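You operate a simulated robot arm through the tools that you are given. There is no shell and no other tool. Be economical: measure what you need, move in short steps, check, and stop when the job is done.

You are at the controls of a simulated two-armed robot. One attempt, no reset.

## Task
Pour granule from the yellow jug through the funnel till the tank shows LOW.
Fine: seat the orange funnel in the tank's neck first; put the jug back and the funnel into its holder again. Set down upright: yellow jug.

Only the result counts: the job must be done as asked and must still hold three seconds after the hand-in. Knocking over, shifting, dropping, spilling or breaking anything else fails it.

## Robot
Two 6-joint arms with fingered hands on one trunk, on a base that drives. Base frame: it is fixed to the floor where the robot stands at the start and does not move with it; the origin is under the middle of the robot, x ahead of it, y to its left, z up; the surface under the hand at the start is at about z = 0.72. Units: m, rad, N and s.
The left shoulder is at the start at [0.07, 0.168, 1.442], the right one opposite. With the tool pointing down near the work surface each hand reaches from about 0.28 to 0.56 m from the robot's upright axis, wherever it stands, measured 20 degrees to its own side. Places, roughly: funnel holder [0.6, 0, 0.7]; grey tank [0.5, -0.1, 0.8]; grey tank neck [0.5, -0.1, 0.9]. Payload 4 kg a hand.
The TCP of each hand is the grasp point between the finger pads, 0.026 m short of the fingertips. In the tool frame z runs along the fingers and y along their closing line. Largest opening 0.132 m; the body of the gripper starts 0.073 m behind the TCP. The gripper is a hand of 3 fingers: y runs from the thumb to the fingers, the wrist lies at [0, 0, -0.224] in the tool frame, and closing takes about 1.5 s.
Orientation is told as [roll, pitch, yaw] about the base's x, y, z axes, in that order, counted from this pose: with the fingers straight down and closing along the base's y, the tool's x points along the base's -x, its y along +y and its z along -z.

## Interface
- The arms move only by the tool servo_tool. It takes "left_motion", "right_motion" or both (then of equal length, played together; a hand with none holds still); each is a list of rows, each a list of 6 numbers: the turn, a rotation vector about the tool's x, y, z in degrees, then the shift along the tool's x, y, z in m. In form: [[wx, wy, wz, dx, dy, dz], ...]. A call has 1 to 20 rows; each row shifts and turns the commanded pose from where the row before left it, along the tool's axes as they then stand. "left_grip" and "right_grip" are, for a hand that has rows, the finger opening in m, from 0 to 0.132, set as the call begins (left out, the last holds). Each row takes 0.2 s and may step no farther than 0.05 m and 0.15 rad from the row before; otherwise, or with a gripper value out of range, the whole call is refused. A pose out of reach is approached as far as the arm can. The call stops where the force on the tool passes 40 N (or 10 N more than at its start, if that is more) or the arm is blocked; 0.2 s more then pass. The fingers move at their own pace (about 0.108 m/s each) and stop on an object; they squeeze with about 30 N. The grip force told is the motor's: it shows also when the fingers shut on nothing. Time passes only in rows, and 0.2 s behind the last, so rows that do not move let the fingers close. It gives the time, the measured TCP pose, the force on the tool (base axes), the opening and the grip force at its end, in the units of the frame above (readings bear some noise), with the torque about the TCP (base axes, N m) and any sound that the robot's microphone picked up, and new pictures: "pictures" is both (left out), scene, wrist or none (wrist: the cameras of the hands that moved).
- Cameras (640 x 400 px; columns grow to the right, rows downward): "scene" is now at [0.1071, -0.0129, 1.6304]; the picture's right is [-0.22, -0.97, 0.00], its down [-0.89, 0.20, -0.41] and it looks along [0.40, -0.09, -0.91] (base axes); focal length 277 px, centre (320, 200). "left" rides on the left gripper at [-0.062, 0.003, -0.092] in its tool frame; the picture's right is [-0.05, -1.00, 0.00], its down [0.83, -0.04, -0.56] and it looks along [0.55, -0.03, 0.83] (tool axes); focal length 230 px, centre (320, 200). "right" rides on the right gripper at [0.062, 0.003, -0.092] in its tool frame; the picture's right is [-0.05, 1.00, 0.00], its down [-0.83, -0.04, -0.56] and it looks along [-0.55, -0.03, 0.83] (tool axes); focal length 230 px, centre (320, 200). There is no depth. A picture from a camera that has moved, and an enlarged one, comes with that camera's place and axes in the base frame and with its lens.
- move_column(by): slides the trunk up (or, below 0, down) by that many m; the arms and the scene camera ride with it, the base frame stays. It gives what a move gives, with no picture.
- base_move(legs): drives the robot by 1 to 6 legs, each [ahead, left, turn to the left] in m, m and rad, along the robot's own axes; the way and the turn of a leg run together, so that a leg with both is an arc; at most 1.5 m and 3.142 rad a leg. The arms and the cameras ride along, it lands a little off, and it stops where it bumps. It gives what a move gives, and a new picture of the scene camera.
- set_fingers(finger1, finger2, thumb_bend, hand): sets how far each is bent, from 0 (flat) to 1 (curled in); at 0.3 the hand is open as for a grip, at 0.7 the pads meet at the TCP. One left out holds its place. A second passes; each finger stops where it meets its share of the squeeze, and holds until it gets a number again. A gripper value or a shape takes the hand back. It gives what a move gives, with no picture; readings hold the bend of each and the force on the fingers (four entries, about 0 where the hand has none), thumb and palm.
- hand_shape(shape, hand): the hand has 3 fingers and takes this shape, open, in about a second: jaw (thumb against the fingers, like two jaws); tri (thumb and two fingers); tip (a fingertip pinch); poke (one finger out to press); point (the index stretched); flat (the hand flat); cup (the hand cupped); fist (a fist). The gripper value then closes the fingers along that shape, each until it touches; the sizes above hold for jaw. It gives what a move gives, with no picture.
- head_to(pan, tilt): turns the head with the scene camera to pan (to the left, within 1.501 rad either way) and tilt (down, from -0.506 to 1.204), counted from straight ahead of the robot. It gives what a move gives, and a new picture of the scene camera.
- enlarge(camera, box): a new picture of the part [left, top, right, bottom] of that camera's present view, enlarged. No time passes.
- close_job(): hands the job in; it is judged then, once.

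Work in short steps. Places have to be worked out from the pictures, the camera data and where the tool is seen: move nearer, look again, correct. Check each grasp and each placing, and mend what went wrong. You have 120 turns and 260 pictures in all, those below and enlarged ones among them. Open the grippers and draw the arms clear of the work before you hand the job in, unless the task says otherwise; then end with one line.

The tools are called after ">>>" as name(argument=value, ...) on one line, values as JSON. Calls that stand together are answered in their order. servo_tool: Moves the arms, as the interface text tells. Its arguments: {"type":"object","properties":{"left_motion":{"type":"array"},"left_grip":{"type":"number"},"right_motion":{"type":"array"},"right_grip":{"type":"number"},"pictures":{"type":"string","enum":["both","scene","wrist","none"]}},"required":[]} The other tools are called the same way: move_column (by) slides the trunk up or down; hand_shape (shape, hand) gives the hand a shape; set_fingers (finger1, finger2, thumb_bend, hand) moves the fingers one by one; base_move (legs) drives the base; head_to (pan, tilt) turns the head that bears the scene camera; enlarge (camera, box) takes an enlarged picture of a part of a camera's view; close_job () hands the job in.

At the start:

```text
clock: 0.0
left_tool_pos: [0.5724, 0.1718, 1.0008]
left_tool_rot: [0.001, 0.0, -0.001]
left_wrist_force: [0.1, -0.1, -0.7]
left_ft_torque: [0.0, -0.02, 0.0]
left_finger_gap: 0.132
left_finger_force: 0.0
left_shape: jaw
left_bend: [0.3, 0.3, 0.3]
left_finger forces: [0.1, 0.1, 0.1, 0.0, 0.1, 0.0]
right_tool_pos: [0.3927, -0.2148, 0.9994]
right_tool_rot: [0.001, 0.0, 0.001]
right_wrist_force: [-0.6, -0.3, -0.1]
right_ft_torque: [-0.01, 0.01, -0.02]
right_finger_gap: 0.132
right_finger_force: 0.2
right_shape: jaw
right_bend: [0.3, 0.3, 0.3]
right_finger forces: [0.0, 0.1, 0.0, 0.0, 0.0, 0.0]
trunk travel left (down, up): [-0.888, 0.052]
robot x, y, heading: [-0.002, -0.0007, -0.001]
head pan, tilt: [-0.223, 1.148]
```

scene: 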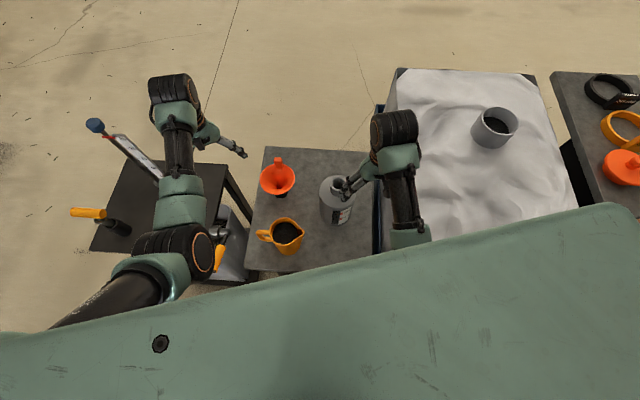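
right: 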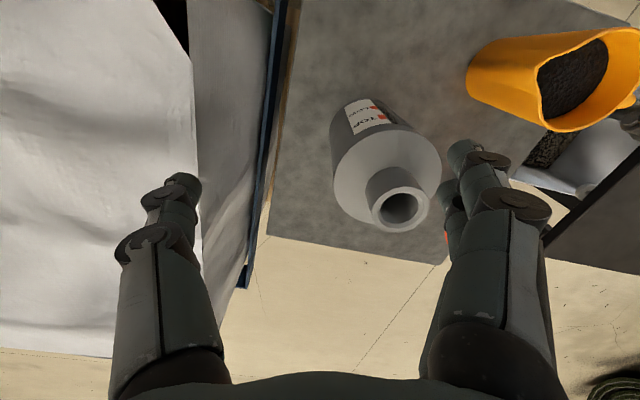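
left: 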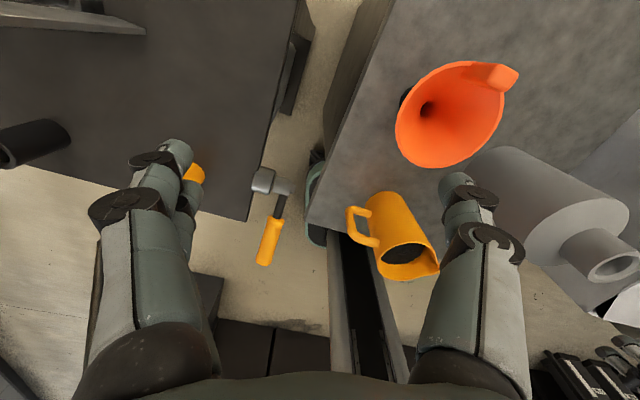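

I'll look closer at the funnel, jug and tank first.

>>> enlarge(camera="scene", box=[230, 140, 390, 280])

>>> enlarge(camera="left", box=[320, 40, 640, 300])

>>> enlarge(camera="right", box=[280, 20, 640, 260])

```text
2.86 times, centred on (310, 210) of scene
camera zoom: at [0.1071, -0.0129, 1.6304], right [-0.22, -0.97, 0.0], down [-0.89, 0.2, -0.41], along [0.4, -0.09, -0.91], focal length 792 px, centre (349, 171)
```

zoom: 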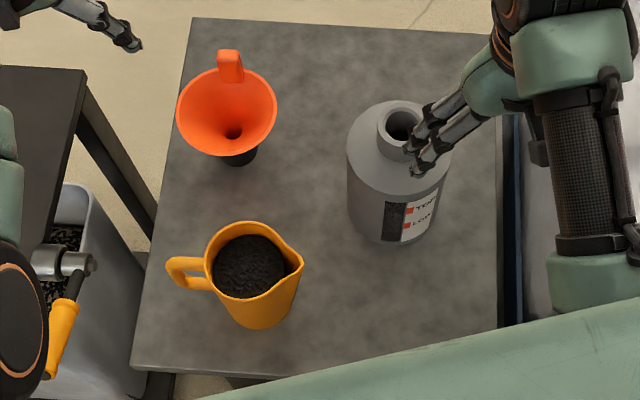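

```text
1.54 times, centred on (480, 170) of left
camera zoom: at [0.633, 0.1764, 1.092], right [0.05, -1.0, 0.0], down [-0.83, -0.04, 0.56], along [-0.55, -0.03, -0.83], focal length 354 px, centre (74, 246)
```

zoom: 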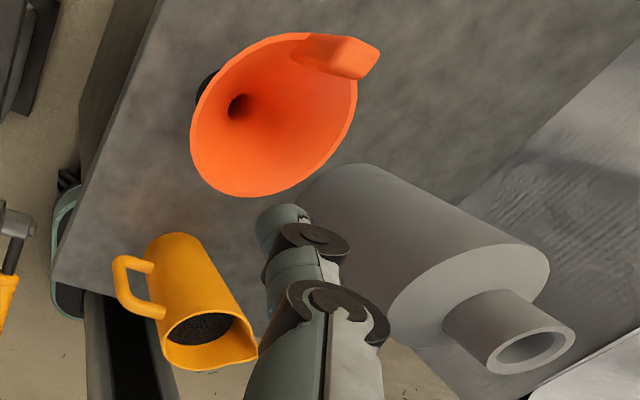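

```text
1.67 times, centred on (460, 140) of right
camera zoom: at [0.3314, -0.2117, 1.0917], right [0.05, 1.0, 0.0], down [0.83, -0.04, 0.56], along [0.55, -0.03, -0.83], focal length 384 px, centre (87, 300)
```

zoom: 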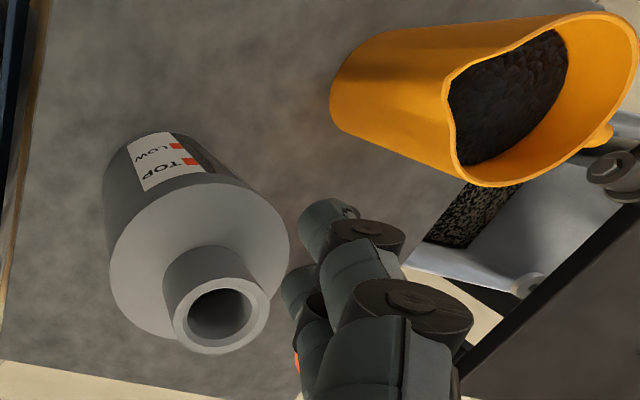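

Estimates: tank neck ≈ (0.456,-0.148,0.925), funnel rim centre ≈ (0.574,0.022,0.81) with an upright tab on its far side, and jug ≈ (0.38,0.035) with the handle toward +y. I'll move the right arm up and clear of the tank, and look with the left.

>>> servo_tool(right_motion=[[0, 0, 0, 0.0, 0, -0.04], [0, 0, 0, 0.0, -0.02, -0.04], [0, 0, 0, 0.01, -0.04, -0.02], [0, 0, 0, 0.02, -0.04, -0.02], [0, 0, 0, 0.02, -0.04, -0.02], [0, 0, 0, 0, -0.04, 0]], left_motion=[[0, 0, 0, 0, 0, 0], [0, 0, 0, 0, -0.01, 0], [0, 0, 0, 0, -0.02, 0], [0, 0, 0, 0, -0.02, 0], [0, 0, 0, 0, -0.02, 0], [0, 0, 0, 0, 0, 0]])

>>> head_to(pan=-0.1, tilt=1.0)

```text
clock: 1.4
left_tool_pos: [0.57, 0.1117, 0.9982]
left_tool_rot: [0.016, 0.0, 0.007]
left_wrist_force: [-0.1, -1.0, -0.3]
left_ft_torque: [0.03, 0.0, 0.01]
left_finger_gap: 0.1318
left_finger_force: 0.1
left_shape: jaw
left_bend: [0.3, 0.3, 0.3]
left_finger forces: [0.0, 0.0, 0.0, 0.0, 0.1, 0.0]
right_tool_pos: [0.3433, -0.3862, 1.0515]
right_tool_rot: [0.005, 0.0, -0.001]
right_wrist_force: [-0.6, -0.4, 0.2]
right_ft_torque: [0.02, -0.01, 0.0]
right_finger_gap: 0.1319
right_finger_force: 0.0
right_shape: jaw
right_bend: [0.3, 0.3, 0.3]
right_finger forces: [0.0, 0.0, 0.0, 0.1, 0.0, 0.1]
right hand out of reach, approached as far as the arm can: row 1, 2, 3
trunk travel left (down, up): [-0.888, 0.052]
robot x, y, heading: [0.0025, 0.0004, 0.0]
head pan, tilt: [-0.223, 1.148]
camera scene: at [0.1072, -0.0149, 1.6304], right [-0.22, -0.97, 0.0], down [-0.89, 0.2, -0.41], along [0.4, -0.09, -0.91], focal length 277 px, centre (320, 200)
camera right: at [0.2826, -0.3843, 1.143], right [0.05, 1.0, 0.0], down [0.83, -0.05, 0.55], along [0.55, -0.03, -0.83], focal length 230 px, centre (320, 200)
camera left: at [0.6315, 0.1154, 1.0907], right [0.06, -1.0, -0.02], down [-0.83, -0.06, 0.55], along [-0.55, -0.02, -0.83], focal length 230 px, centre (320, 200)
```

scene: 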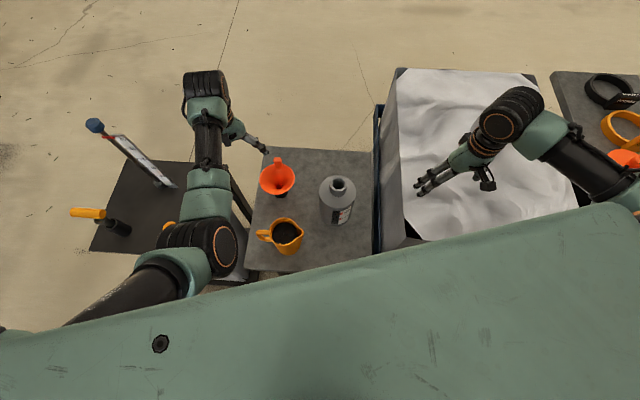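
right: 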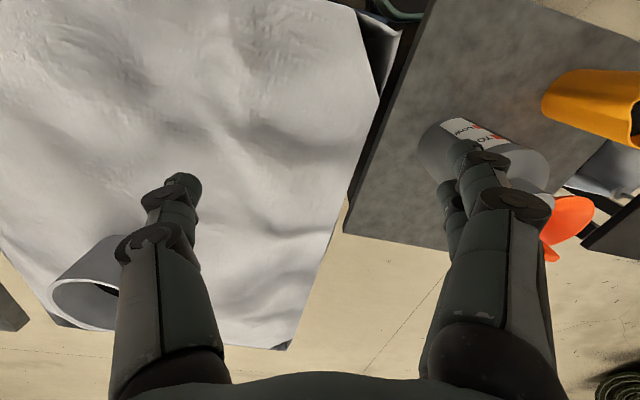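
left: 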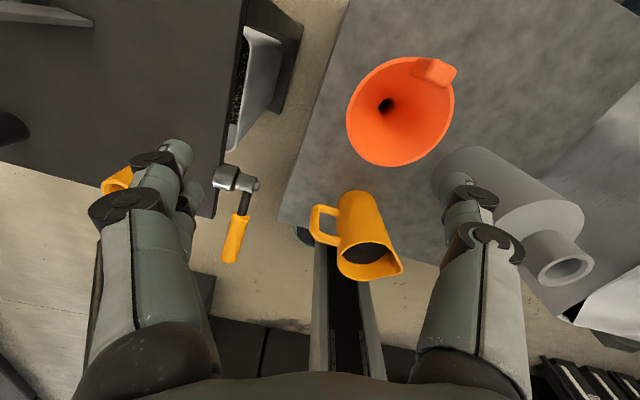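

```text
clock: 2.1
left_tool_pos: [0.571, 0.1109, 0.9993]
left_tool_rot: [0.015, -0.003, 0.009]
left_wrist_force: [-0.3, -0.8, -0.3]
left_ft_torque: [0.02, 0.0, 0.03]
left_finger_gap: 0.1319
left_finger_force: 0.1
left_shape: jaw
left_bend: [0.3, 0.3, 0.3]
left_finger forces: [0.1, 0.0, 0.1, 0.0, 0.0, 0.0]
right_tool_pos: [0.3454, -0.3862, 1.0511]
right_tool_rot: [0.003, -0.001, 0.0]
right_wrist_force: [-0.3, 0.2, -0.3]
right_ft_torque: [0.01, 0.0, 0.03]
right_finger_gap: 0.1318
right_finger_force: 0.0
right_shape: jaw
right_bend: [0.3, 0.3, 0.3]
right_finger forces: [0.0, 0.0, 0.0, 0.0, 0.0, 0.0]
trunk travel left (down, up): [-0.888, 0.052]
robot x, y, heading: [-0.0013, 0.0019, -0.002]
head pan, tilt: [-0.099, 1.0]
camera scene: at [0.1184, -0.0071, 1.6399], right [-0.1, -0.99, 0.0], down [-0.84, 0.08, -0.54], along [0.54, -0.05, -0.84], focal length 277 px, centre (320, 200)
```

scene: 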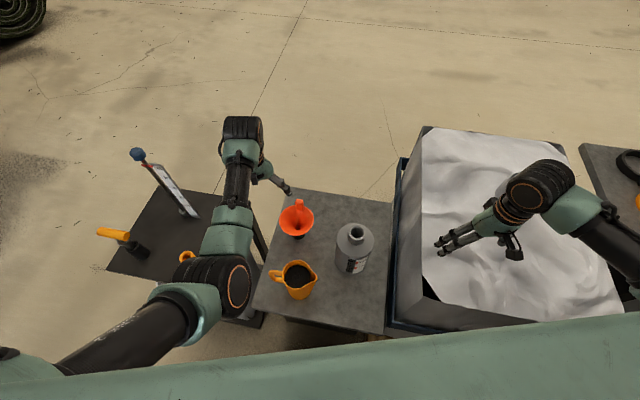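

Both arms are clear now. I'll zoom in on the funnel tab and the tank label.

>>> enlarge(camera="left", box=[320, 40, 480, 180])

>>> enlarge(camera="scene", box=[250, 180, 390, 310])

>>> enlarge(camera="scene", box=[325, 215, 385, 275])

```text
2.86 times, centred on (400, 110) of left
camera zoom: at [0.6324, 0.1155, 1.092], right [0.06, -1.0, -0.01], down [-0.83, -0.06, 0.55], along [-0.55, -0.02, -0.83], focal length 657 px, centre (91, 457)
```

zoom: 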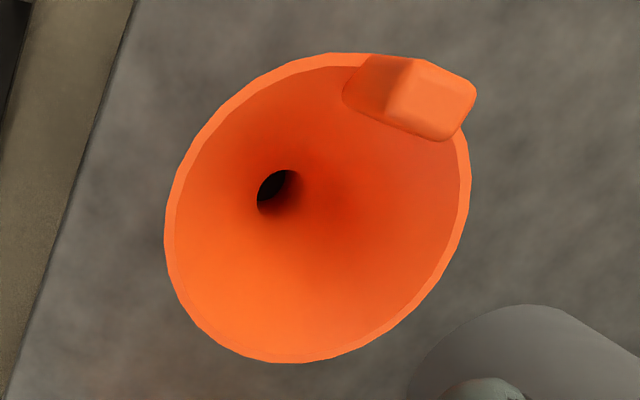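

```text
3.08 times, centred on (320, 245) of scene
camera zoom: at [0.1184, -0.0071, 1.6399], right [-0.1, -0.99, 0.0], down [-0.84, 0.08, -0.54], along [0.54, -0.05, -0.84], focal length 852 px, centre (320, 62)
```

zoom: 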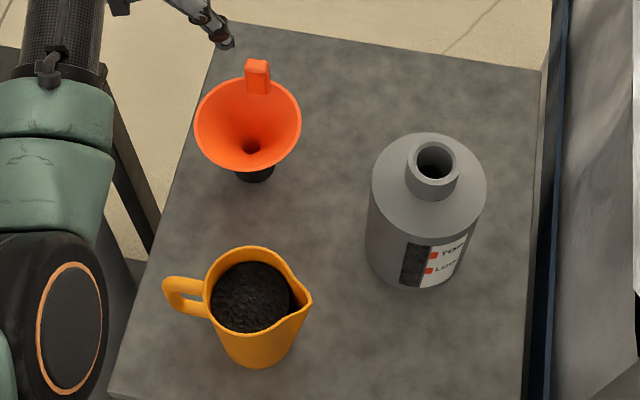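

```text
6.67 times, centred on (355, 245) of scene
camera zoom: at [0.1184, -0.0071, 1.6399], right [-0.1, -0.99, 0.0], down [-0.84, 0.08, -0.54], along [0.54, -0.05, -0.84], focal length 1847 px, centre (87, -100)
```

zoom: 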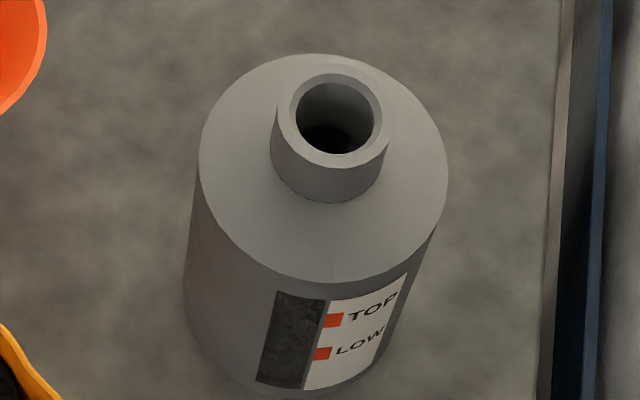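

The tab stands near (0.617,0.01,0.85) on the far rim. I'll bring the left hand above it to check reach and see the tab up close.

>>> servo_tool(left_motion=[[0, 0, 0, -0.015, -0.03, 0.012], [0, 0, 0, -0.015, -0.03, 0.012], [0, 0, 0, -0.014, -0.03, 0.012], [0, 0, 0, 0, 0, 0]])

```text
clock: 3.1
left_tool_pos: [0.6108, 0.0127, 0.9638]
left_tool_rot: [-0.002, -0.002, 0.001]
left_wrist_force: [-0.5, -0.5, -0.5]
left_ft_torque: [0.0, -0.04, 0.01]
left_finger_gap: 0.1318
left_finger_force: 0.1
left_shape: jaw
left_bend: [0.3, 0.3, 0.3]
left_finger forces: [0.1, 0.1, 0.0, 0.0, 0.0, 0.0]
right_tool_pos: [0.3439, -0.3853, 1.051]
right_tool_rot: [0.0, 0.0, 0.0]
right_wrist_force: [0.9, -0.4, -0.8]
right_ft_torque: [-0.01, -0.01, 0.01]
right_finger_gap: 0.1321
right_finger_force: 0.1
right_shape: jaw
right_bend: [0.3, 0.3, 0.3]
right_finger forces: [0.0, 0.1, 0.0, 0.0, 0.1, 0.1]
trunk travel left (down, up): [-0.888, 0.052]
robot x, y, heading: [0.0045, -0.0007, 0.001]
head pan, tilt: [-0.099, 1.0]
camera scene: at [0.1178, -0.0056, 1.64], right [-0.1, -1.0, 0.0], down [-0.84, 0.08, -0.54], along [0.54, -0.05, -0.84], focal length 277 px, centre (320, 200)
camera left: at [0.6713, 0.0173, 1.0569], right [0.05, -1.0, 0.0], down [-0.83, -0.04, 0.55], along [-0.55, -0.03, -0.83], focal length 230 px, centre (320, 200)
```

scene: 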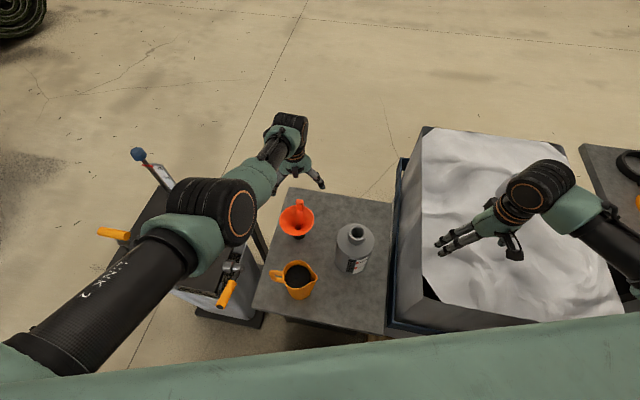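
left: 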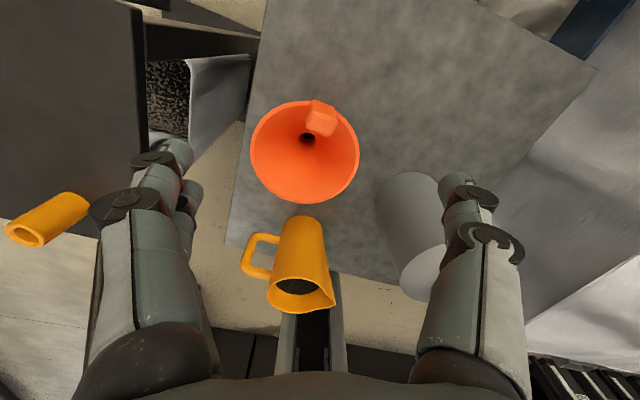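

>>> enlarge(camera="left", box=[240, 85, 380, 215])

```text
3.08 times, centred on (310, 150) of left
camera zoom: at [0.6713, 0.0173, 1.0569], right [0.05, -1.0, 0.0], down [-0.83, -0.04, 0.55], along [-0.55, -0.03, -0.83], focal length 708 px, centre (351, 354)
```

zoom: 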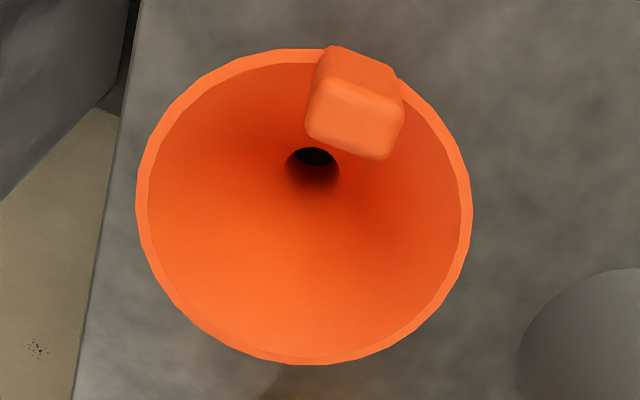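

>>> enlarge(camera="left", box=[70, 120, 550, 400])

>>> enlarge(camera="scene", box=[240, 100, 360, 220])

```text
1.33 times, centred on (310, 260) of left
camera zoom: at [0.6713, 0.0173, 1.0569], right [0.05, -1.0, 0.0], down [-0.83, -0.04, 0.55], along [-0.55, -0.03, -0.83], focal length 307 px, centre (333, 120)
```

zoom: 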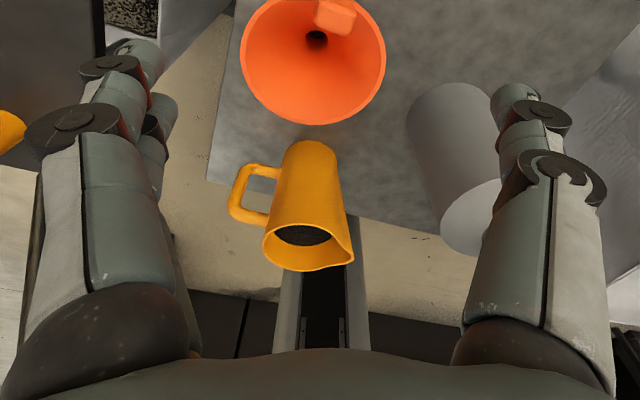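

```text
3.33 times, centred on (300, 160) of scene
camera zoom: at [0.1178, -0.0056, 1.64], right [-0.1, -1.0, 0.0], down [-0.84, 0.08, -0.54], along [0.54, -0.05, -0.84], focal length 924 px, centre (387, 333)
```

zoom: 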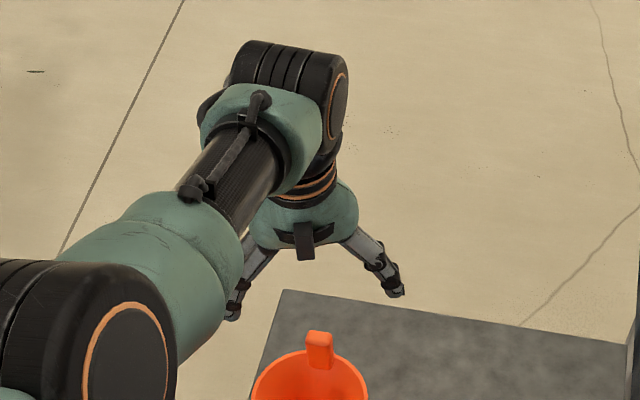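

Tab top centre ≈ (0.620,0.014,0.87), about 0.025 wide along the tangent and turned about −19°. I'll yaw the hand to match, centre over it and take it partway down.

>>> servo_tool(left_motion=[[0, 0, 6.3, -0.003, 0, 0.01], [0, 0, 6.3, -0.003, 0, 0.01], [0, 0, 6.3, -0.003, 0, 0.01], [0, 0, 0, 0, 0, 0.01], [0, 0, 0, 0, 0, 0.01]], left_grip=0.08)

```text
clock: 4.3
left_tool_pos: [0.5982, 0.0352, 0.9253]
left_tool_rot: [-0.001, -0.001, -0.331]
left_wrist_force: [-0.8, -0.7, 0.4]
left_ft_torque: [0.02, -0.01, 0.04]
left_finger_gap: 0.0802
left_finger_force: 0.0
left_shape: jaw
left_bend: [0.71, 0.71, 0.71]
left_finger forces: [0.1, 0.0, 0.0, 0.1, 0.1, 0.0]
left hand out of reach, approached as far as the arm can: row 1, 2, 3, 4, 5
right_tool_pos: [0.3442, -0.3865, 1.0514]
right_tool_rot: [-0.001, 0.0, 0.0]
right_wrist_force: [-0.3, -0.7, 1.4]
right_ft_torque: [-0.01, 0.01, 0.01]
right_finger_gap: 0.132
right_finger_force: 0.1
right_shape: jaw
right_bend: [0.3, 0.3, 0.3]
right_finger forces: [0.0, 0.1, 0.0, 0.1, 0.0, 0.1]
trunk travel left (down, up): [-0.888, 0.052]
robot x, y, heading: [0.0035, 0.006, -0.001]
head pan, tilt: [-0.099, 1.0]
camera scene: at [0.1181, -0.0063, 1.64], right [-0.1, -1.0, 0.0], down [-0.84, 0.08, -0.54], along [0.54, -0.05, -0.84], focal length 277 px, centre (320, 200)
camera left: at [0.6571, 0.0183, 1.0179], right [-0.28, -0.96, 0.0], down [-0.8, 0.23, 0.56], along [-0.53, 0.15, -0.83], focal length 230 px, centre (320, 200)
```

scene: 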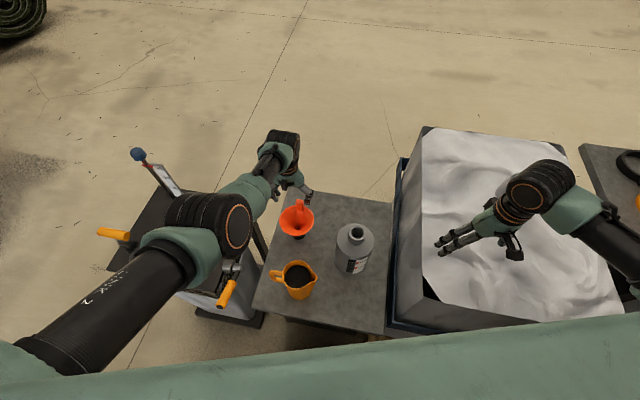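
left: 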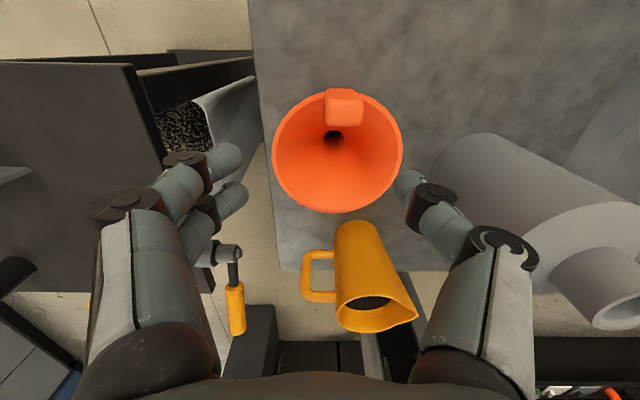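

The wrist reach looks like 0.39–0.617 m from the shoulder, so lowering the trunk will give the left hand more reach. First I'll raise both hands.

>>> servo_tool(left_motion=[[0, 0, 0, 0.0, 0, -0.03], [0, 0, 0, 0, 0, -0.03], [0, 0, 0, 0, 0, -0.03], [0, 0, 0, 0.01, 0, -0.03], [0, 0, 0, 0.01, 0, 0]], right_motion=[[0, 0, 0, 0, -0.035, -0.03], [0, 0, 0, 0, -0.035, -0.03], [0, 0, 0, 0, -0.035, -0.03], [0, 0, 0, 0, -0.02, -0.03], [0, 0, 0, 0, 0, -0.03]], pictures="none")

>>> move_column(by=-0.09)

```text
clock: 5.7
left_tool_pos: [0.6032, 0.0997, 1.0509]
left_tool_rot: [0.075, -0.012, -0.274]
left_wrist_force: [0.3, -0.8, 0.4]
left_ft_torque: [0.02, -0.04, 0.0]
left_finger_gap: 0.0803
left_finger_force: 0.1
left_shape: jaw
left_bend: [0.71, 0.71, 0.71]
left_finger forces: [0.0, 0.0, 0.0, 0.0, 0.0, 0.0]
right_tool_pos: [0.3642, -0.3988, 1.1394]
right_tool_rot: [0.0, -0.001, 0.0]
right_wrist_force: [0.5, 0.3, -0.7]
right_ft_torque: [0.02, 0.0, -0.01]
right_finger_gap: 0.1319
right_finger_force: 0.1
right_shape: jaw
right_bend: [0.3, 0.3, 0.3]
right_finger forces: [0.0, 0.0, 0.0, 0.0, 0.0, 0.0]
right hand out of reach, approached as far as the arm can: row 1, 2, 3, 4, 5
trunk travel left (down, up): [-0.888, 0.052]
robot x, y, heading: [-0.0008, 0.0007, 0.003]
head pan, tilt: [-0.099, 1.0]
stopped in row 5 (left hand): the arm was blocked; the commanded pose is now the measured one
```

```text
clock: 7.0
left_tool_pos: [0.6019, 0.0984, 0.9611]
left_tool_rot: [0.074, -0.01, -0.276]
left_wrist_force: [-0.3, 0.1, 0.1]
left_ft_torque: [-0.03, -0.03, -0.02]
left_finger_gap: 0.0803
left_finger_force: 0.0
left_shape: jaw
left_bend: [0.71, 0.71, 0.71]
left_finger forces: [0.1, 0.0, 0.1, 0.1, 0.0, 0.0]
right_tool_pos: [0.3627, -0.3989, 1.0514]
right_tool_rot: [0.001, 0.0, -0.001]
right_wrist_force: [-1.8, 0.7, 0.1]
right_ft_torque: [0.01, -0.01, 0.0]
right_finger_gap: 0.1317
right_finger_force: 0.0
right_shape: jaw
right_bend: [0.3, 0.3, 0.3]
right_finger forces: [0.0, 0.0, 0.1, 0.0, 0.1, 0.0]
trunk travel left (down, up): [-0.798, 0.142]
robot x, y, heading: [0.0021, -0.0022, 0.005]
head pan, tilt: [-0.099, 1.0]
```

The left hand is now high. I'll level it, set the yaw and centre it above the tab at z≈0.93.

>>> servo_tool(left_motion=[[4.1, -1.1, 3.1, 0, 0, 0], [0, 0, 0, -0.015, -0.025, 0.01], [0, 0, 0, -0.015, -0.025, 0.01], [0, 0, 0, -0.014, -0.024, 0.011], [0, 0, 0, 0, 0, 0]], pictures="wrist")

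```text
clock: 8.2
left_tool_pos: [0.6218, 0.0267, 0.9277]
left_tool_rot: [0.012, -0.026, -0.317]
left_wrist_force: [-0.1, 0.6, 0.4]
left_ft_torque: [0.02, 0.01, 0.02]
left_finger_gap: 0.0803
left_finger_force: 0.0
left_shape: jaw
left_bend: [0.71, 0.71, 0.71]
left_finger forces: [0.0, 0.0, 0.0, 0.1, 0.0, 0.0]
right_tool_pos: [0.3632, -0.3986, 1.0498]
right_tool_rot: [-0.002, 0.0, 0.0]
right_wrist_force: [-0.2, -0.1, 0.1]
right_ft_torque: [-0.02, 0.01, -0.01]
right_finger_gap: 0.132
right_finger_force: 0.0
right_shape: jaw
right_bend: [0.3, 0.3, 0.3]
right_finger forces: [0.1, 0.1, 0.0, 0.0, 0.0, 0.0]
trunk travel left (down, up): [-0.798, 0.142]
robot x, y, heading: [0.0009, -0.001, -0.003]
head pan, tilt: [-0.099, 1.0]
camera left: at [0.6789, 0.0114, 1.0221], right [-0.26, -0.96, -0.01], down [-0.82, 0.22, 0.53], along [-0.51, 0.15, -0.85], focal length 230 px, centre (320, 200)
```

left: 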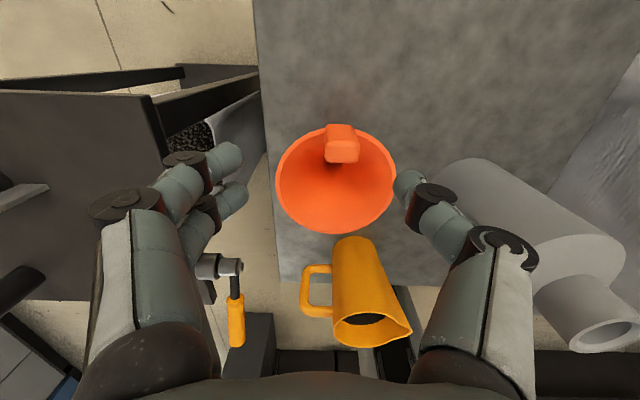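

Tab re-measured at (0.6214,0.0133), so the hand is about 13 mm too far in +y. I'll correct that, level, then lower with the trunk.

>>> servo_tool(left_motion=[[1.1, 1.2, 0.7, -0.004, -0.0126, 0], [0, 0, 0, 0, 0, 0]], pictures="none")

>>> move_column(by=-0.04)

>>> enlarge(camera="left", box=[120, 80, 520, 330])

```text
clock: 8.8
left_tool_pos: [0.6212, 0.0057, 0.9309]
left_tool_rot: [-0.015, -0.009, -0.338]
left_wrist_force: [-0.1, 0.6, -0.1]
left_ft_torque: [0.0, 0.03, 0.02]
left_finger_gap: 0.08
left_finger_force: 0.0
left_shape: jaw
left_bend: [0.71, 0.71, 0.71]
left_finger forces: [0.0, 0.0, 0.0, 0.1, 0.0, 0.0]
right_tool_pos: [0.3629, -0.3992, 1.0502]
right_tool_rot: [-0.001, -0.001, 0.001]
right_wrist_force: [-0.7, 0.2, -0.1]
right_ft_torque: [-0.03, 0.0, 0.03]
right_finger_gap: 0.1321
right_finger_force: 0.1
right_shape: jaw
right_bend: [0.3, 0.3, 0.3]
right_finger forces: [0.0, 0.0, 0.0, 0.0, 0.1, 0.0]
trunk travel left (down, up): [-0.798, 0.142]
robot x, y, heading: [-0.001, -0.0012, 0.001]
head pan, tilt: [-0.099, 1.0]
```

```text
clock: 9.6
left_tool_pos: [0.6212, 0.0042, 0.8904]
left_tool_rot: [-0.014, -0.008, -0.338]
left_wrist_force: [0.9, 0.0, 0.0]
left_ft_torque: [-0.02, -0.03, 0.02]
left_finger_gap: 0.0804
left_finger_force: 0.0
left_shape: jaw
left_bend: [0.71, 0.71, 0.71]
left_finger forces: [0.0, 0.0, 0.0, 0.0, 0.1, 0.0]
right_tool_pos: [0.3641, -0.3988, 1.0109]
right_tool_rot: [0.0, -0.001, 0.0]
right_wrist_force: [-0.5, 0.3, -0.4]
right_ft_torque: [0.01, 0.01, 0.0]
right_finger_gap: 0.1317
right_finger_force: 0.0
right_shape: jaw
right_bend: [0.3, 0.3, 0.3]
right_finger forces: [0.0, 0.0, 0.0, 0.0, 0.1, 0.0]
trunk travel left (down, up): [-0.758, 0.182]
robot x, y, heading: [-0.0019, -0.001, 0.001]
head pan, tilt: [-0.099, 1.0]
```

```text
1.60 times, centred on (320, 205) of left
camera zoom: at [0.6795, -0.01, 0.9837], right [-0.28, -0.96, 0.01], down [-0.8, 0.24, 0.55], along [-0.53, 0.14, -0.84], focal length 368 px, centre (320, 192)
```

zoom: 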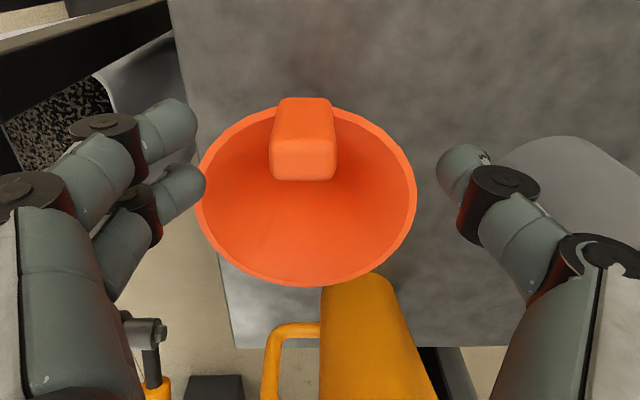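

The tab sits about 6 mm to the finger side of centre. I'll shift to centre it, then lower about 33 mm with the trunk.

>>> servo_tool(left_motion=[[-0.5, 0.5, 0, -0.003, 0.006, 0], [0, 0, 0, 0, 0, 0]], pictures="none")

>>> move_column(by=-0.035)

>>> enlarge(camera="left", box=[120, 80, 520, 330])

>>> enlarge(camera="scene", box=[220, 120, 380, 280])

```text
clock: 10.2
left_tool_pos: [0.6223, -0.0006, 0.8914]
left_tool_rot: [-0.013, -0.001, -0.35]
left_wrist_force: [-0.8, 0.0, -0.8]
left_ft_torque: [0.0, 0.0, -0.02]
left_finger_gap: 0.0802
left_finger_force: 0.1
left_shape: jaw
left_bend: [0.71, 0.71, 0.71]
left_finger forces: [0.0, 0.1, 0.0, 0.1, 0.0, 0.1]
right_tool_pos: [0.3634, -0.398, 1.0104]
right_tool_rot: [0.001, -0.001, -0.001]
right_wrist_force: [-0.5, 1.2, 0.6]
right_ft_torque: [0.0, 0.03, 0.0]
right_finger_gap: 0.1322
right_finger_force: 0.1
right_shape: jaw
right_bend: [0.3, 0.3, 0.3]
right_finger forces: [0.0, 0.0, 0.0, 0.0, 0.1, 0.0]
trunk travel left (down, up): [-0.758, 0.182]
robot x, y, heading: [0.0001, -0.0024, 0.002]
head pan, tilt: [-0.099, 1.0]
```

```text
clock: 11.0
left_tool_pos: [0.6221, 0.0026, 0.8566]
left_tool_rot: [-0.01, 0.0, -0.348]
left_wrist_force: [0.2, -0.2, 0.5]
left_ft_torque: [0.0, -0.01, -0.01]
left_finger_gap: 0.0806
left_finger_force: 0.1
left_shape: jaw
left_bend: [0.71, 0.71, 0.71]
left_finger forces: [0.0, 0.0, 0.0, 0.0, 0.0, 0.0]
right_tool_pos: [0.3631, -0.3996, 0.977]
right_tool_rot: [-0.001, 0.001, 0.0]
right_wrist_force: [0.3, 0.5, 0.4]
right_ft_torque: [0.0, 0.01, 0.01]
right_finger_gap: 0.1319
right_finger_force: 0.1
right_shape: jaw
right_bend: [0.3, 0.3, 0.3]
right_finger forces: [0.1, 0.1, 0.0, 0.0, 0.1, 0.1]
trunk travel left (down, up): [-0.723, 0.217]
robot x, y, heading: [-0.0001, 0.0018, 0.002]
head pan, tilt: [-0.099, 1.0]
```

```text
1.60 times, centred on (320, 205) of left
camera zoom: at [0.682, -0.0142, 0.9487], right [-0.29, -0.96, 0.01], down [-0.79, 0.25, 0.56], along [-0.53, 0.15, -0.83], focal length 368 px, centre (320, 192)
```

zoom: 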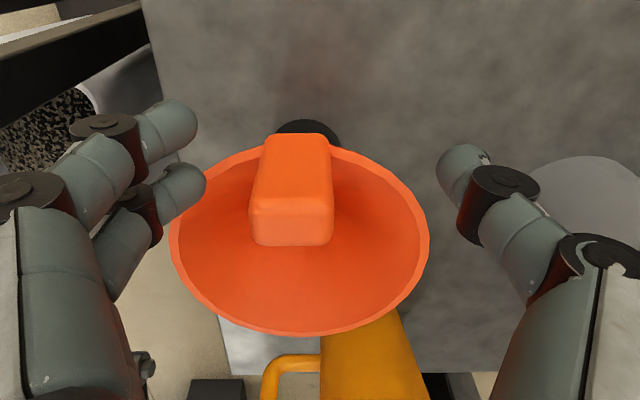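

```text
2.50 times, centred on (300, 200) of scene
camera zoom: at [0.1178, -0.0063, 1.475], right [-0.1, -1.0, 0.0], down [-0.84, 0.08, -0.54], along [0.54, -0.05, -0.84], focal length 693 px, centre (370, 200)
```

zoom: 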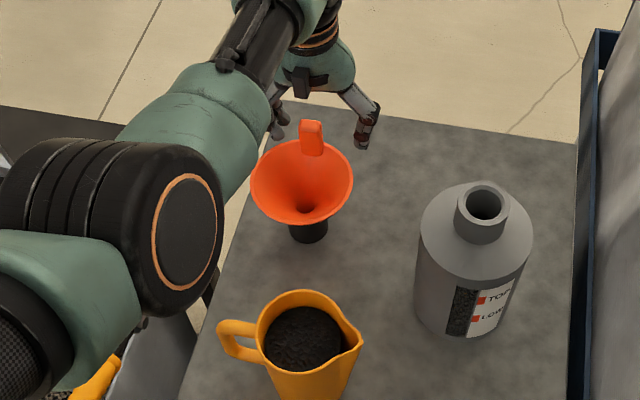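

The tab centre is still about 8 mm toward the finger side, so I'll correct again and look.

>>> servo_tool(left_motion=[[0, 0, -0.5, 0, 0.009, 0], [0, 0, 0, 0, 0, 0], [0, 0, 0, 0, 0, 0]], pictures="wrist")

```text
clock: 11.8
left_tool_pos: [0.6263, 0.0101, 0.8567]
left_tool_rot: [-0.013, 0.001, -0.336]
left_wrist_force: [-0.5, -1.3, 0.0]
left_ft_torque: [-0.01, 0.01, 0.0]
left_finger_gap: 0.0802
left_finger_force: 0.1
left_shape: jaw
left_bend: [0.71, 0.71, 0.71]
left_finger forces: [0.0, 0.0, 0.1, 0.0, 0.0, 0.1]
right_tool_pos: [0.3644, -0.3981, 0.9748]
right_tool_rot: [0.001, 0.001, 0.001]
right_wrist_force: [0.6, -0.5, -0.1]
right_ft_torque: [0.01, -0.04, 0.02]
right_finger_gap: 0.1318
right_finger_force: 0.1
right_shape: jaw
right_bend: [0.3, 0.3, 0.3]
right_finger forces: [0.0, 0.1, 0.0, 0.0, 0.1, 0.0]
trunk travel left (down, up): [-0.723, 0.217]
robot x, y, heading: [0.0004, -0.0005, -0.004]
head pan, tilt: [-0.099, 1.0]
camera left: at [0.6857, -0.0055, 0.9483], right [-0.28, -0.96, 0.01], down [-0.8, 0.24, 0.56], along [-0.54, 0.15, -0.83], focal length 230 px, centre (320, 200)
```

left: 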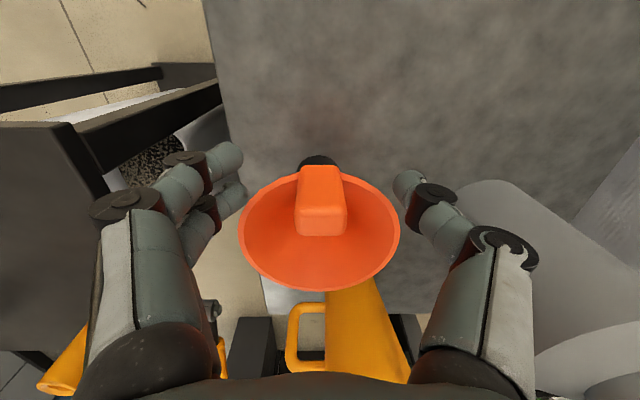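

The tab is now centred between the fingers at grasp depth. Closing the grip.

>>> servo_tool(left_motion=[[0, 0, 0, 0, 0, 0], [0, 0, 0, 0, 0, 0], [0, 0, 0, 0, 0, 0], [0, 0, 0, 0, 0, 0], [0, 0, 0, 0, 0, 0], [0, 0, 0, 0, 0, 0]], left_grip=0.0)

```text
clock: 13.2
left_tool_pos: [0.626, 0.0095, 0.8556]
left_tool_rot: [-0.012, 0.0, -0.337]
left_wrist_force: [-0.1, -0.7, 0.0]
left_ft_torque: [0.11, -0.04, -0.03]
left_finger_gap: 0.0094
left_finger_force: 30.1
left_shape: jaw
left_bend: [0.66, 0.72, 0.71]
left_finger forces: [0.0, 19.1, 0.1, 0.0, 23.8, 0.0]
right_tool_pos: [0.3627, -0.3979, 0.9756]
right_tool_rot: [0.0, -0.002, 0.0]
right_wrist_force: [-0.3, 0.2, 0.2]
right_ft_torque: [0.0, 0.02, 0.0]
right_finger_gap: 0.1319
right_finger_force: 0.0
right_shape: jaw
right_bend: [0.3, 0.3, 0.3]
right_finger forces: [0.0, 0.1, 0.0, 0.0, 0.0, 0.0]
trunk travel left (down, up): [-0.723, 0.217]
robot x, y, heading: [0.0002, 0.0004, -0.0]
head pan, tilt: [-0.099, 1.0]
camera scene: at [0.1182, -0.0064, 1.475], right [-0.1, -1.0, 0.0], down [-0.84, 0.08, -0.54], along [0.54, -0.05, -0.84], focal length 277 px, centre (320, 200)
camera left: at [0.6856, -0.0054, 0.9482], right [-0.28, -0.96, 0.01], down [-0.8, 0.24, 0.56], along [-0.54, 0.15, -0.83], focal length 230 px, centre (320, 200)
```

scene: 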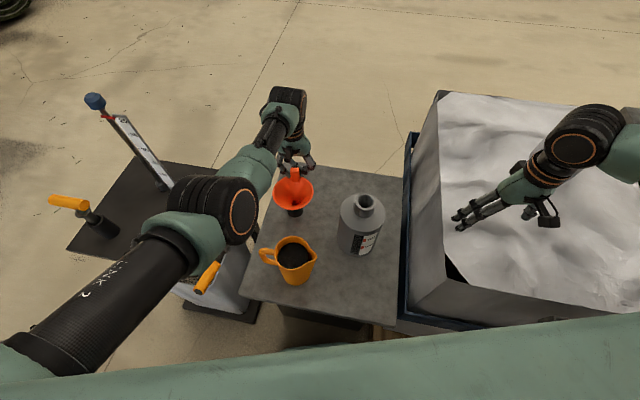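
left: 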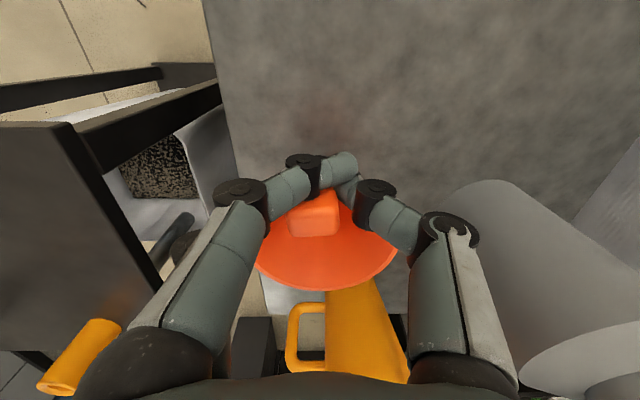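

Only one finger met the tab; the outer one passed behind it. I'll reopen, shift about 11 mm radially inward and regrip.

>>> servo_tool(left_motion=[[0, 0, 0, 0, 0, 0], [0, 0, 0, 0, 0, 0], [0, 0, 0, 0, 0, 0], [0, 0, 0, 0.006, 0.0, 0], [0, 0, 0, 0.006, 0.0, 0], [0, 0, 0, 0, 0, 0]], left_grip=0.07, pictures="wrist")

>>> servo_tool(left_motion=[[0, 0, 0, 0, 0, 0], [0, 0, 0, 0, 0, 0], [0, 0, 0, 0, 0, 0], [0, 0, 0, 0, 0, 0], [0, 0, 0, 0, 0, 0], [0, 0, 0, 0, 0, 0]], left_grip=0.0, pictures="wrist")

```text
clock: 14.6
left_tool_pos: [0.6187, 0.0218, 0.8588]
left_tool_rot: [-0.003, -0.003, -0.33]
left_wrist_force: [0.2, -0.1, -1.0]
left_ft_torque: [0.03, 0.0, -0.02]
left_finger_gap: 0.0695
left_finger_force: 0.1
left_shape: jaw
left_bend: [0.72, 0.72, 0.7]
left_finger forces: [0.0, 0.0, 0.1, 0.1, 0.0, 0.1]
right_tool_pos: [0.3642, -0.3985, 0.977]
right_tool_rot: [0.001, 0.0, 0.001]
right_wrist_force: [-0.2, 0.6, 0.7]
right_ft_torque: [0.02, -0.01, 0.0]
right_finger_gap: 0.1319
right_finger_force: 0.1
right_shape: jaw
right_bend: [0.3, 0.3, 0.3]
right_finger forces: [0.0, 0.0, 0.0, 0.0, 0.1, 0.0]
trunk travel left (down, up): [-0.723, 0.217]
robot x, y, heading: [0.0034, 0.0037, -0.002]
head pan, tilt: [-0.099, 1.0]
camera left: at [0.6776, 0.0062, 0.9509], right [-0.27, -0.96, 0.0], down [-0.8, 0.23, 0.55], along [-0.53, 0.15, -0.83], focal length 230 px, centre (320, 200)
```

left: 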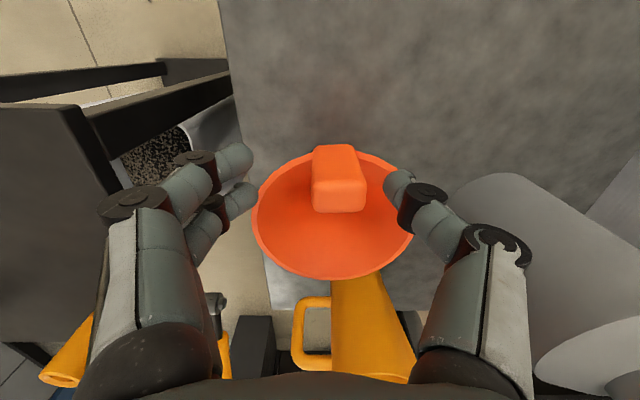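

```text
clock: 16.0
left_tool_pos: [0.6174, 0.0213, 0.8562]
left_tool_rot: [-0.004, 0.001, -0.329]
left_wrist_force: [0.8, -7.2, 4.4]
left_ft_torque: [-0.11, -0.08, 0.3]
left_finger_gap: 0.0145
left_finger_force: 29.6
left_shape: jaw
left_bend: [0.72, 0.75, 0.71]
left_finger forces: [18.7, 1.6, 0.1, 0.0, 28.2, 0.0]
right_tool_pos: [0.3624, -0.3992, 0.9759]
right_tool_rot: [0.001, -0.001, 0.001]
right_wrist_force: [-0.3, -0.2, -1.0]
right_ft_torque: [-0.04, 0.0, 0.02]
right_finger_gap: 0.1321
right_finger_force: 0.0
right_shape: jaw
right_bend: [0.3, 0.3, 0.3]
right_finger forces: [0.1, 0.1, 0.1, 0.0, 0.0, 0.0]
trunk travel left (down, up): [-0.723, 0.217]
robot x, y, heading: [0.0025, -0.0039, -0.001]
head pan, tilt: [-0.099, 1.0]
camera left: at [0.6761, 0.0056, 0.9487], right [-0.27, -0.96, 0.0], down [-0.8, 0.23, 0.56], along [-0.54, 0.15, -0.83], focal length 230 px, centre (320, 200)
```

left: 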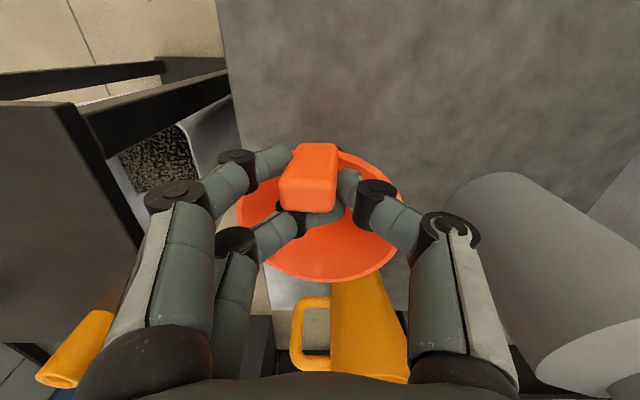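

The grip now straddles the other way: finger 1 holds and finger 2 slips inside. I'll set the hand halfway, recentre in y and try again.

>>> servo_tool(left_motion=[[0, 0, 0, 0, 0, 0], [0, 0, 0, 0, 0, 0], [0, 0, 0, 0, 0, 0], [0, 0, 0, -0.006, -0.007, 0], [0, 0, 0, 0, 0.0, 0], [0, 0, 0, 0, 0, 0]], left_grip=0.07, pictures="wrist")

>>> servo_tool(left_motion=[[0, 0, 0, 0, 0, 0], [0, 0, 0, 0, 0, 0], [0, 0, 0, 0, 0, 0], [0, 0, 0, 0, 0, 0], [0, 0, 0, 0, 0, 0], [0, 0, 0, 0, 0, 0]], left_grip=0.0, pictures="wrist")

```text
clock: 17.4
left_tool_pos: [0.6185, 0.012, 0.8559]
left_tool_rot: [-0.007, 0.001, -0.33]
left_wrist_force: [-0.4, -1.0, 0.6]
left_ft_torque: [0.0, 0.0, -0.01]
left_finger_gap: 0.0698
left_finger_force: 0.1
left_shape: jaw
left_bend: [0.72, 0.72, 0.7]
left_finger forces: [0.0, 0.1, 0.1, 0.0, 0.0, 0.0]
right_tool_pos: [0.3647, -0.3992, 0.9757]
right_tool_rot: [0.0, 0.0, 0.002]
right_wrist_force: [0.0, 0.6, -0.6]
right_ft_torque: [-0.01, 0.0, -0.01]
right_finger_gap: 0.1317
right_finger_force: 0.1
right_shape: jaw
right_bend: [0.3, 0.3, 0.3]
right_finger forces: [0.0, 0.1, 0.0, 0.0, 0.1, 0.1]
trunk travel left (down, up): [-0.723, 0.217]
robot x, y, heading: [0.0004, 0.0021, -0.001]
head pan, tilt: [-0.099, 1.0]
camera left: at [0.6786, -0.0031, 0.9484], right [-0.27, -0.96, 0.01], down [-0.8, 0.23, 0.56], along [-0.54, 0.15, -0.83], focal length 230 px, centre (320, 200)
```

left: 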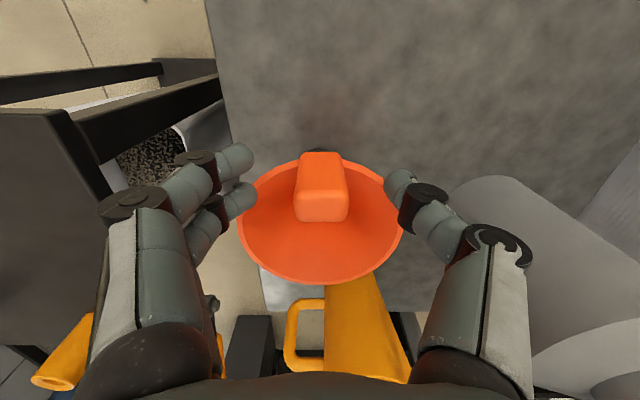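

```text
clock: 18.8
left_tool_pos: [0.6198, 0.0117, 0.8574]
left_tool_rot: [-0.007, 0.001, -0.33]
left_wrist_force: [2.4, 0.3, 3.7]
left_ft_torque: [0.11, 0.01, -0.04]
left_finger_gap: 0.016
left_finger_force: 29.9
left_shape: jaw
left_bend: [0.74, 0.72, 0.7]
left_finger forces: [11.3, 20.3, 0.0, 0.0, 26.5, 0.0]
right_tool_pos: [0.3636, -0.3997, 0.9765]
right_tool_rot: [0.0, 0.002, 0.0]
right_wrist_force: [-0.6, 1.0, 0.1]
right_ft_torque: [0.0, 0.0, 0.0]
right_finger_gap: 0.1319
right_finger_force: 0.0
right_shape: jaw
right_bend: [0.3, 0.3, 0.3]
right_finger forces: [0.0, 0.0, 0.1, 0.0, 0.0, 0.0]
trunk travel left (down, up): [-0.723, 0.217]
robot x, y, heading: [-0.0016, 0.0019, -0.001]
head pan, tilt: [-0.099, 1.0]
camera left: at [0.6787, -0.0035, 0.9494], right [-0.28, -0.96, 0.01], down [-0.8, 0.23, 0.56], along [-0.54, 0.15, -0.83], focal length 230 px, centre (320, 200)
```

left: 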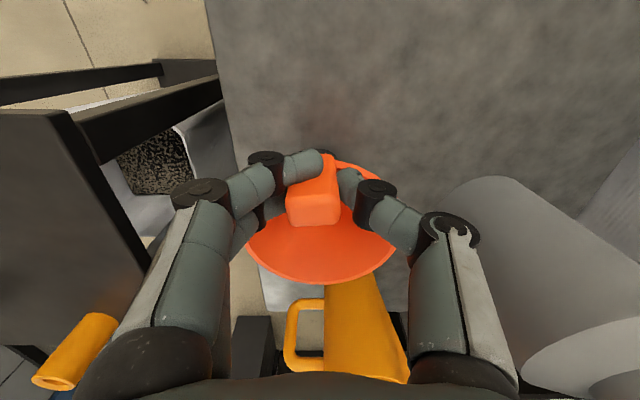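

All three contacts now hold (11, 20 and 26 N). I'll lift straight up with the trunk.

>>> move_column(by=0.1)

>>> servo_tool(left_motion=[[0, 0, 0, 0, 0, 0]])

```text
clock: 20.1
left_tool_pos: [0.6185, 0.0107, 0.9559]
left_tool_rot: [-0.008, 0.003, -0.328]
left_wrist_force: [0.0, 0.8, -1.2]
left_ft_torque: [-0.02, -0.07, 0.0]
left_finger_gap: 0.015
left_finger_force: 29.7
left_shape: jaw
left_bend: [0.74, 0.72, 0.7]
left_finger forces: [12.4, 18.7, 0.0, 0.0, 25.5, 0.0]
right_tool_pos: [0.3642, -0.3991, 1.0755]
right_tool_rot: [0.0, 0.002, -0.001]
right_wrist_force: [-0.1, -0.1, 0.8]
right_ft_torque: [0.0, 0.02, 0.01]
right_finger_gap: 0.132
right_finger_force: 0.1
right_shape: jaw
right_bend: [0.3, 0.3, 0.3]
right_finger forces: [0.1, 0.0, 0.0, 0.1, 0.0, 0.1]
trunk travel left (down, up): [-0.823, 0.117]
robot x, y, heading: [0.0027, 0.0039, -0.001]
head pan, tilt: [-0.099, 1.0]
```

```text
clock: 20.5
left_tool_pos: [0.6194, 0.0117, 0.9557]
left_tool_rot: [-0.007, 0.002, -0.33]
left_wrist_force: [0.2, -1.2, -0.5]
left_ft_torque: [0.01, -0.04, -0.03]
left_finger_gap: 0.0148
left_finger_force: 29.9
left_shape: jaw
left_bend: [0.74, 0.72, 0.7]
left_finger forces: [12.3, 18.6, 0.0, 0.0, 25.5, 0.0]
right_tool_pos: [0.3633, -0.3983, 1.0763]
right_tool_rot: [0.0, 0.001, -0.001]
right_wrist_force: [-0.1, -0.1, 0.4]
right_ft_torque: [-0.03, -0.01, 0.02]
right_finger_gap: 0.132
right_finger_force: 0.0
right_shape: jaw
right_bend: [0.3, 0.3, 0.3]
right_finger forces: [0.0, 0.1, 0.0, 0.0, 0.0, 0.0]
trunk travel left (down, up): [-0.823, 0.117]
robot x, y, heading: [-0.0003, 0.0039, 0.001]
head pan, tilt: [-0.099, 1.0]
camera scene: at [0.118, -0.0064, 1.575], right [-0.1, -1.0, 0.0], down [-0.84, 0.08, -0.54], along [0.54, -0.05, -0.84], focal length 277 px, centre (320, 200)
camera left: at [0.6783, -0.0031, 1.048], right [-0.27, -0.96, 0.01], down [-0.8, 0.23, 0.56], along [-0.54, 0.15, -0.83], focal length 230 px, centre (320, 200)
```

scene: 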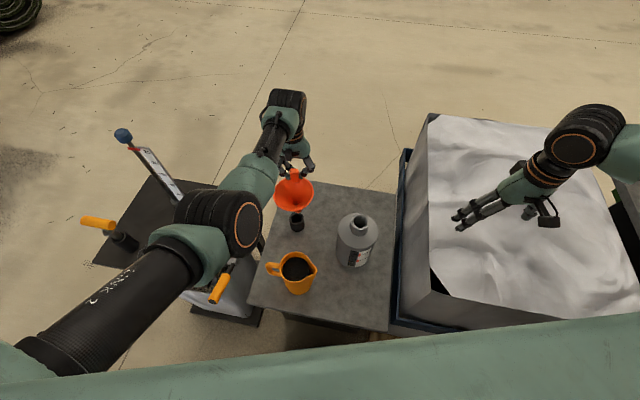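
left: 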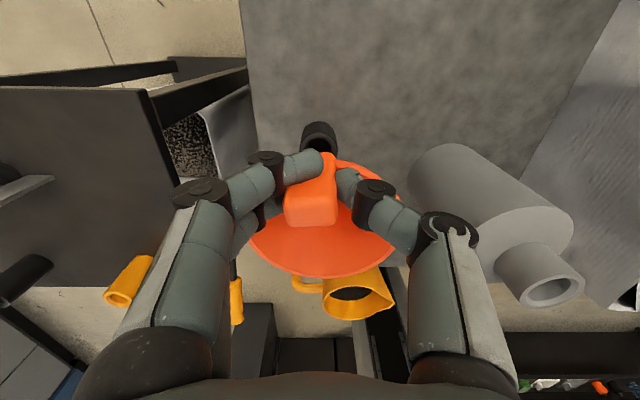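

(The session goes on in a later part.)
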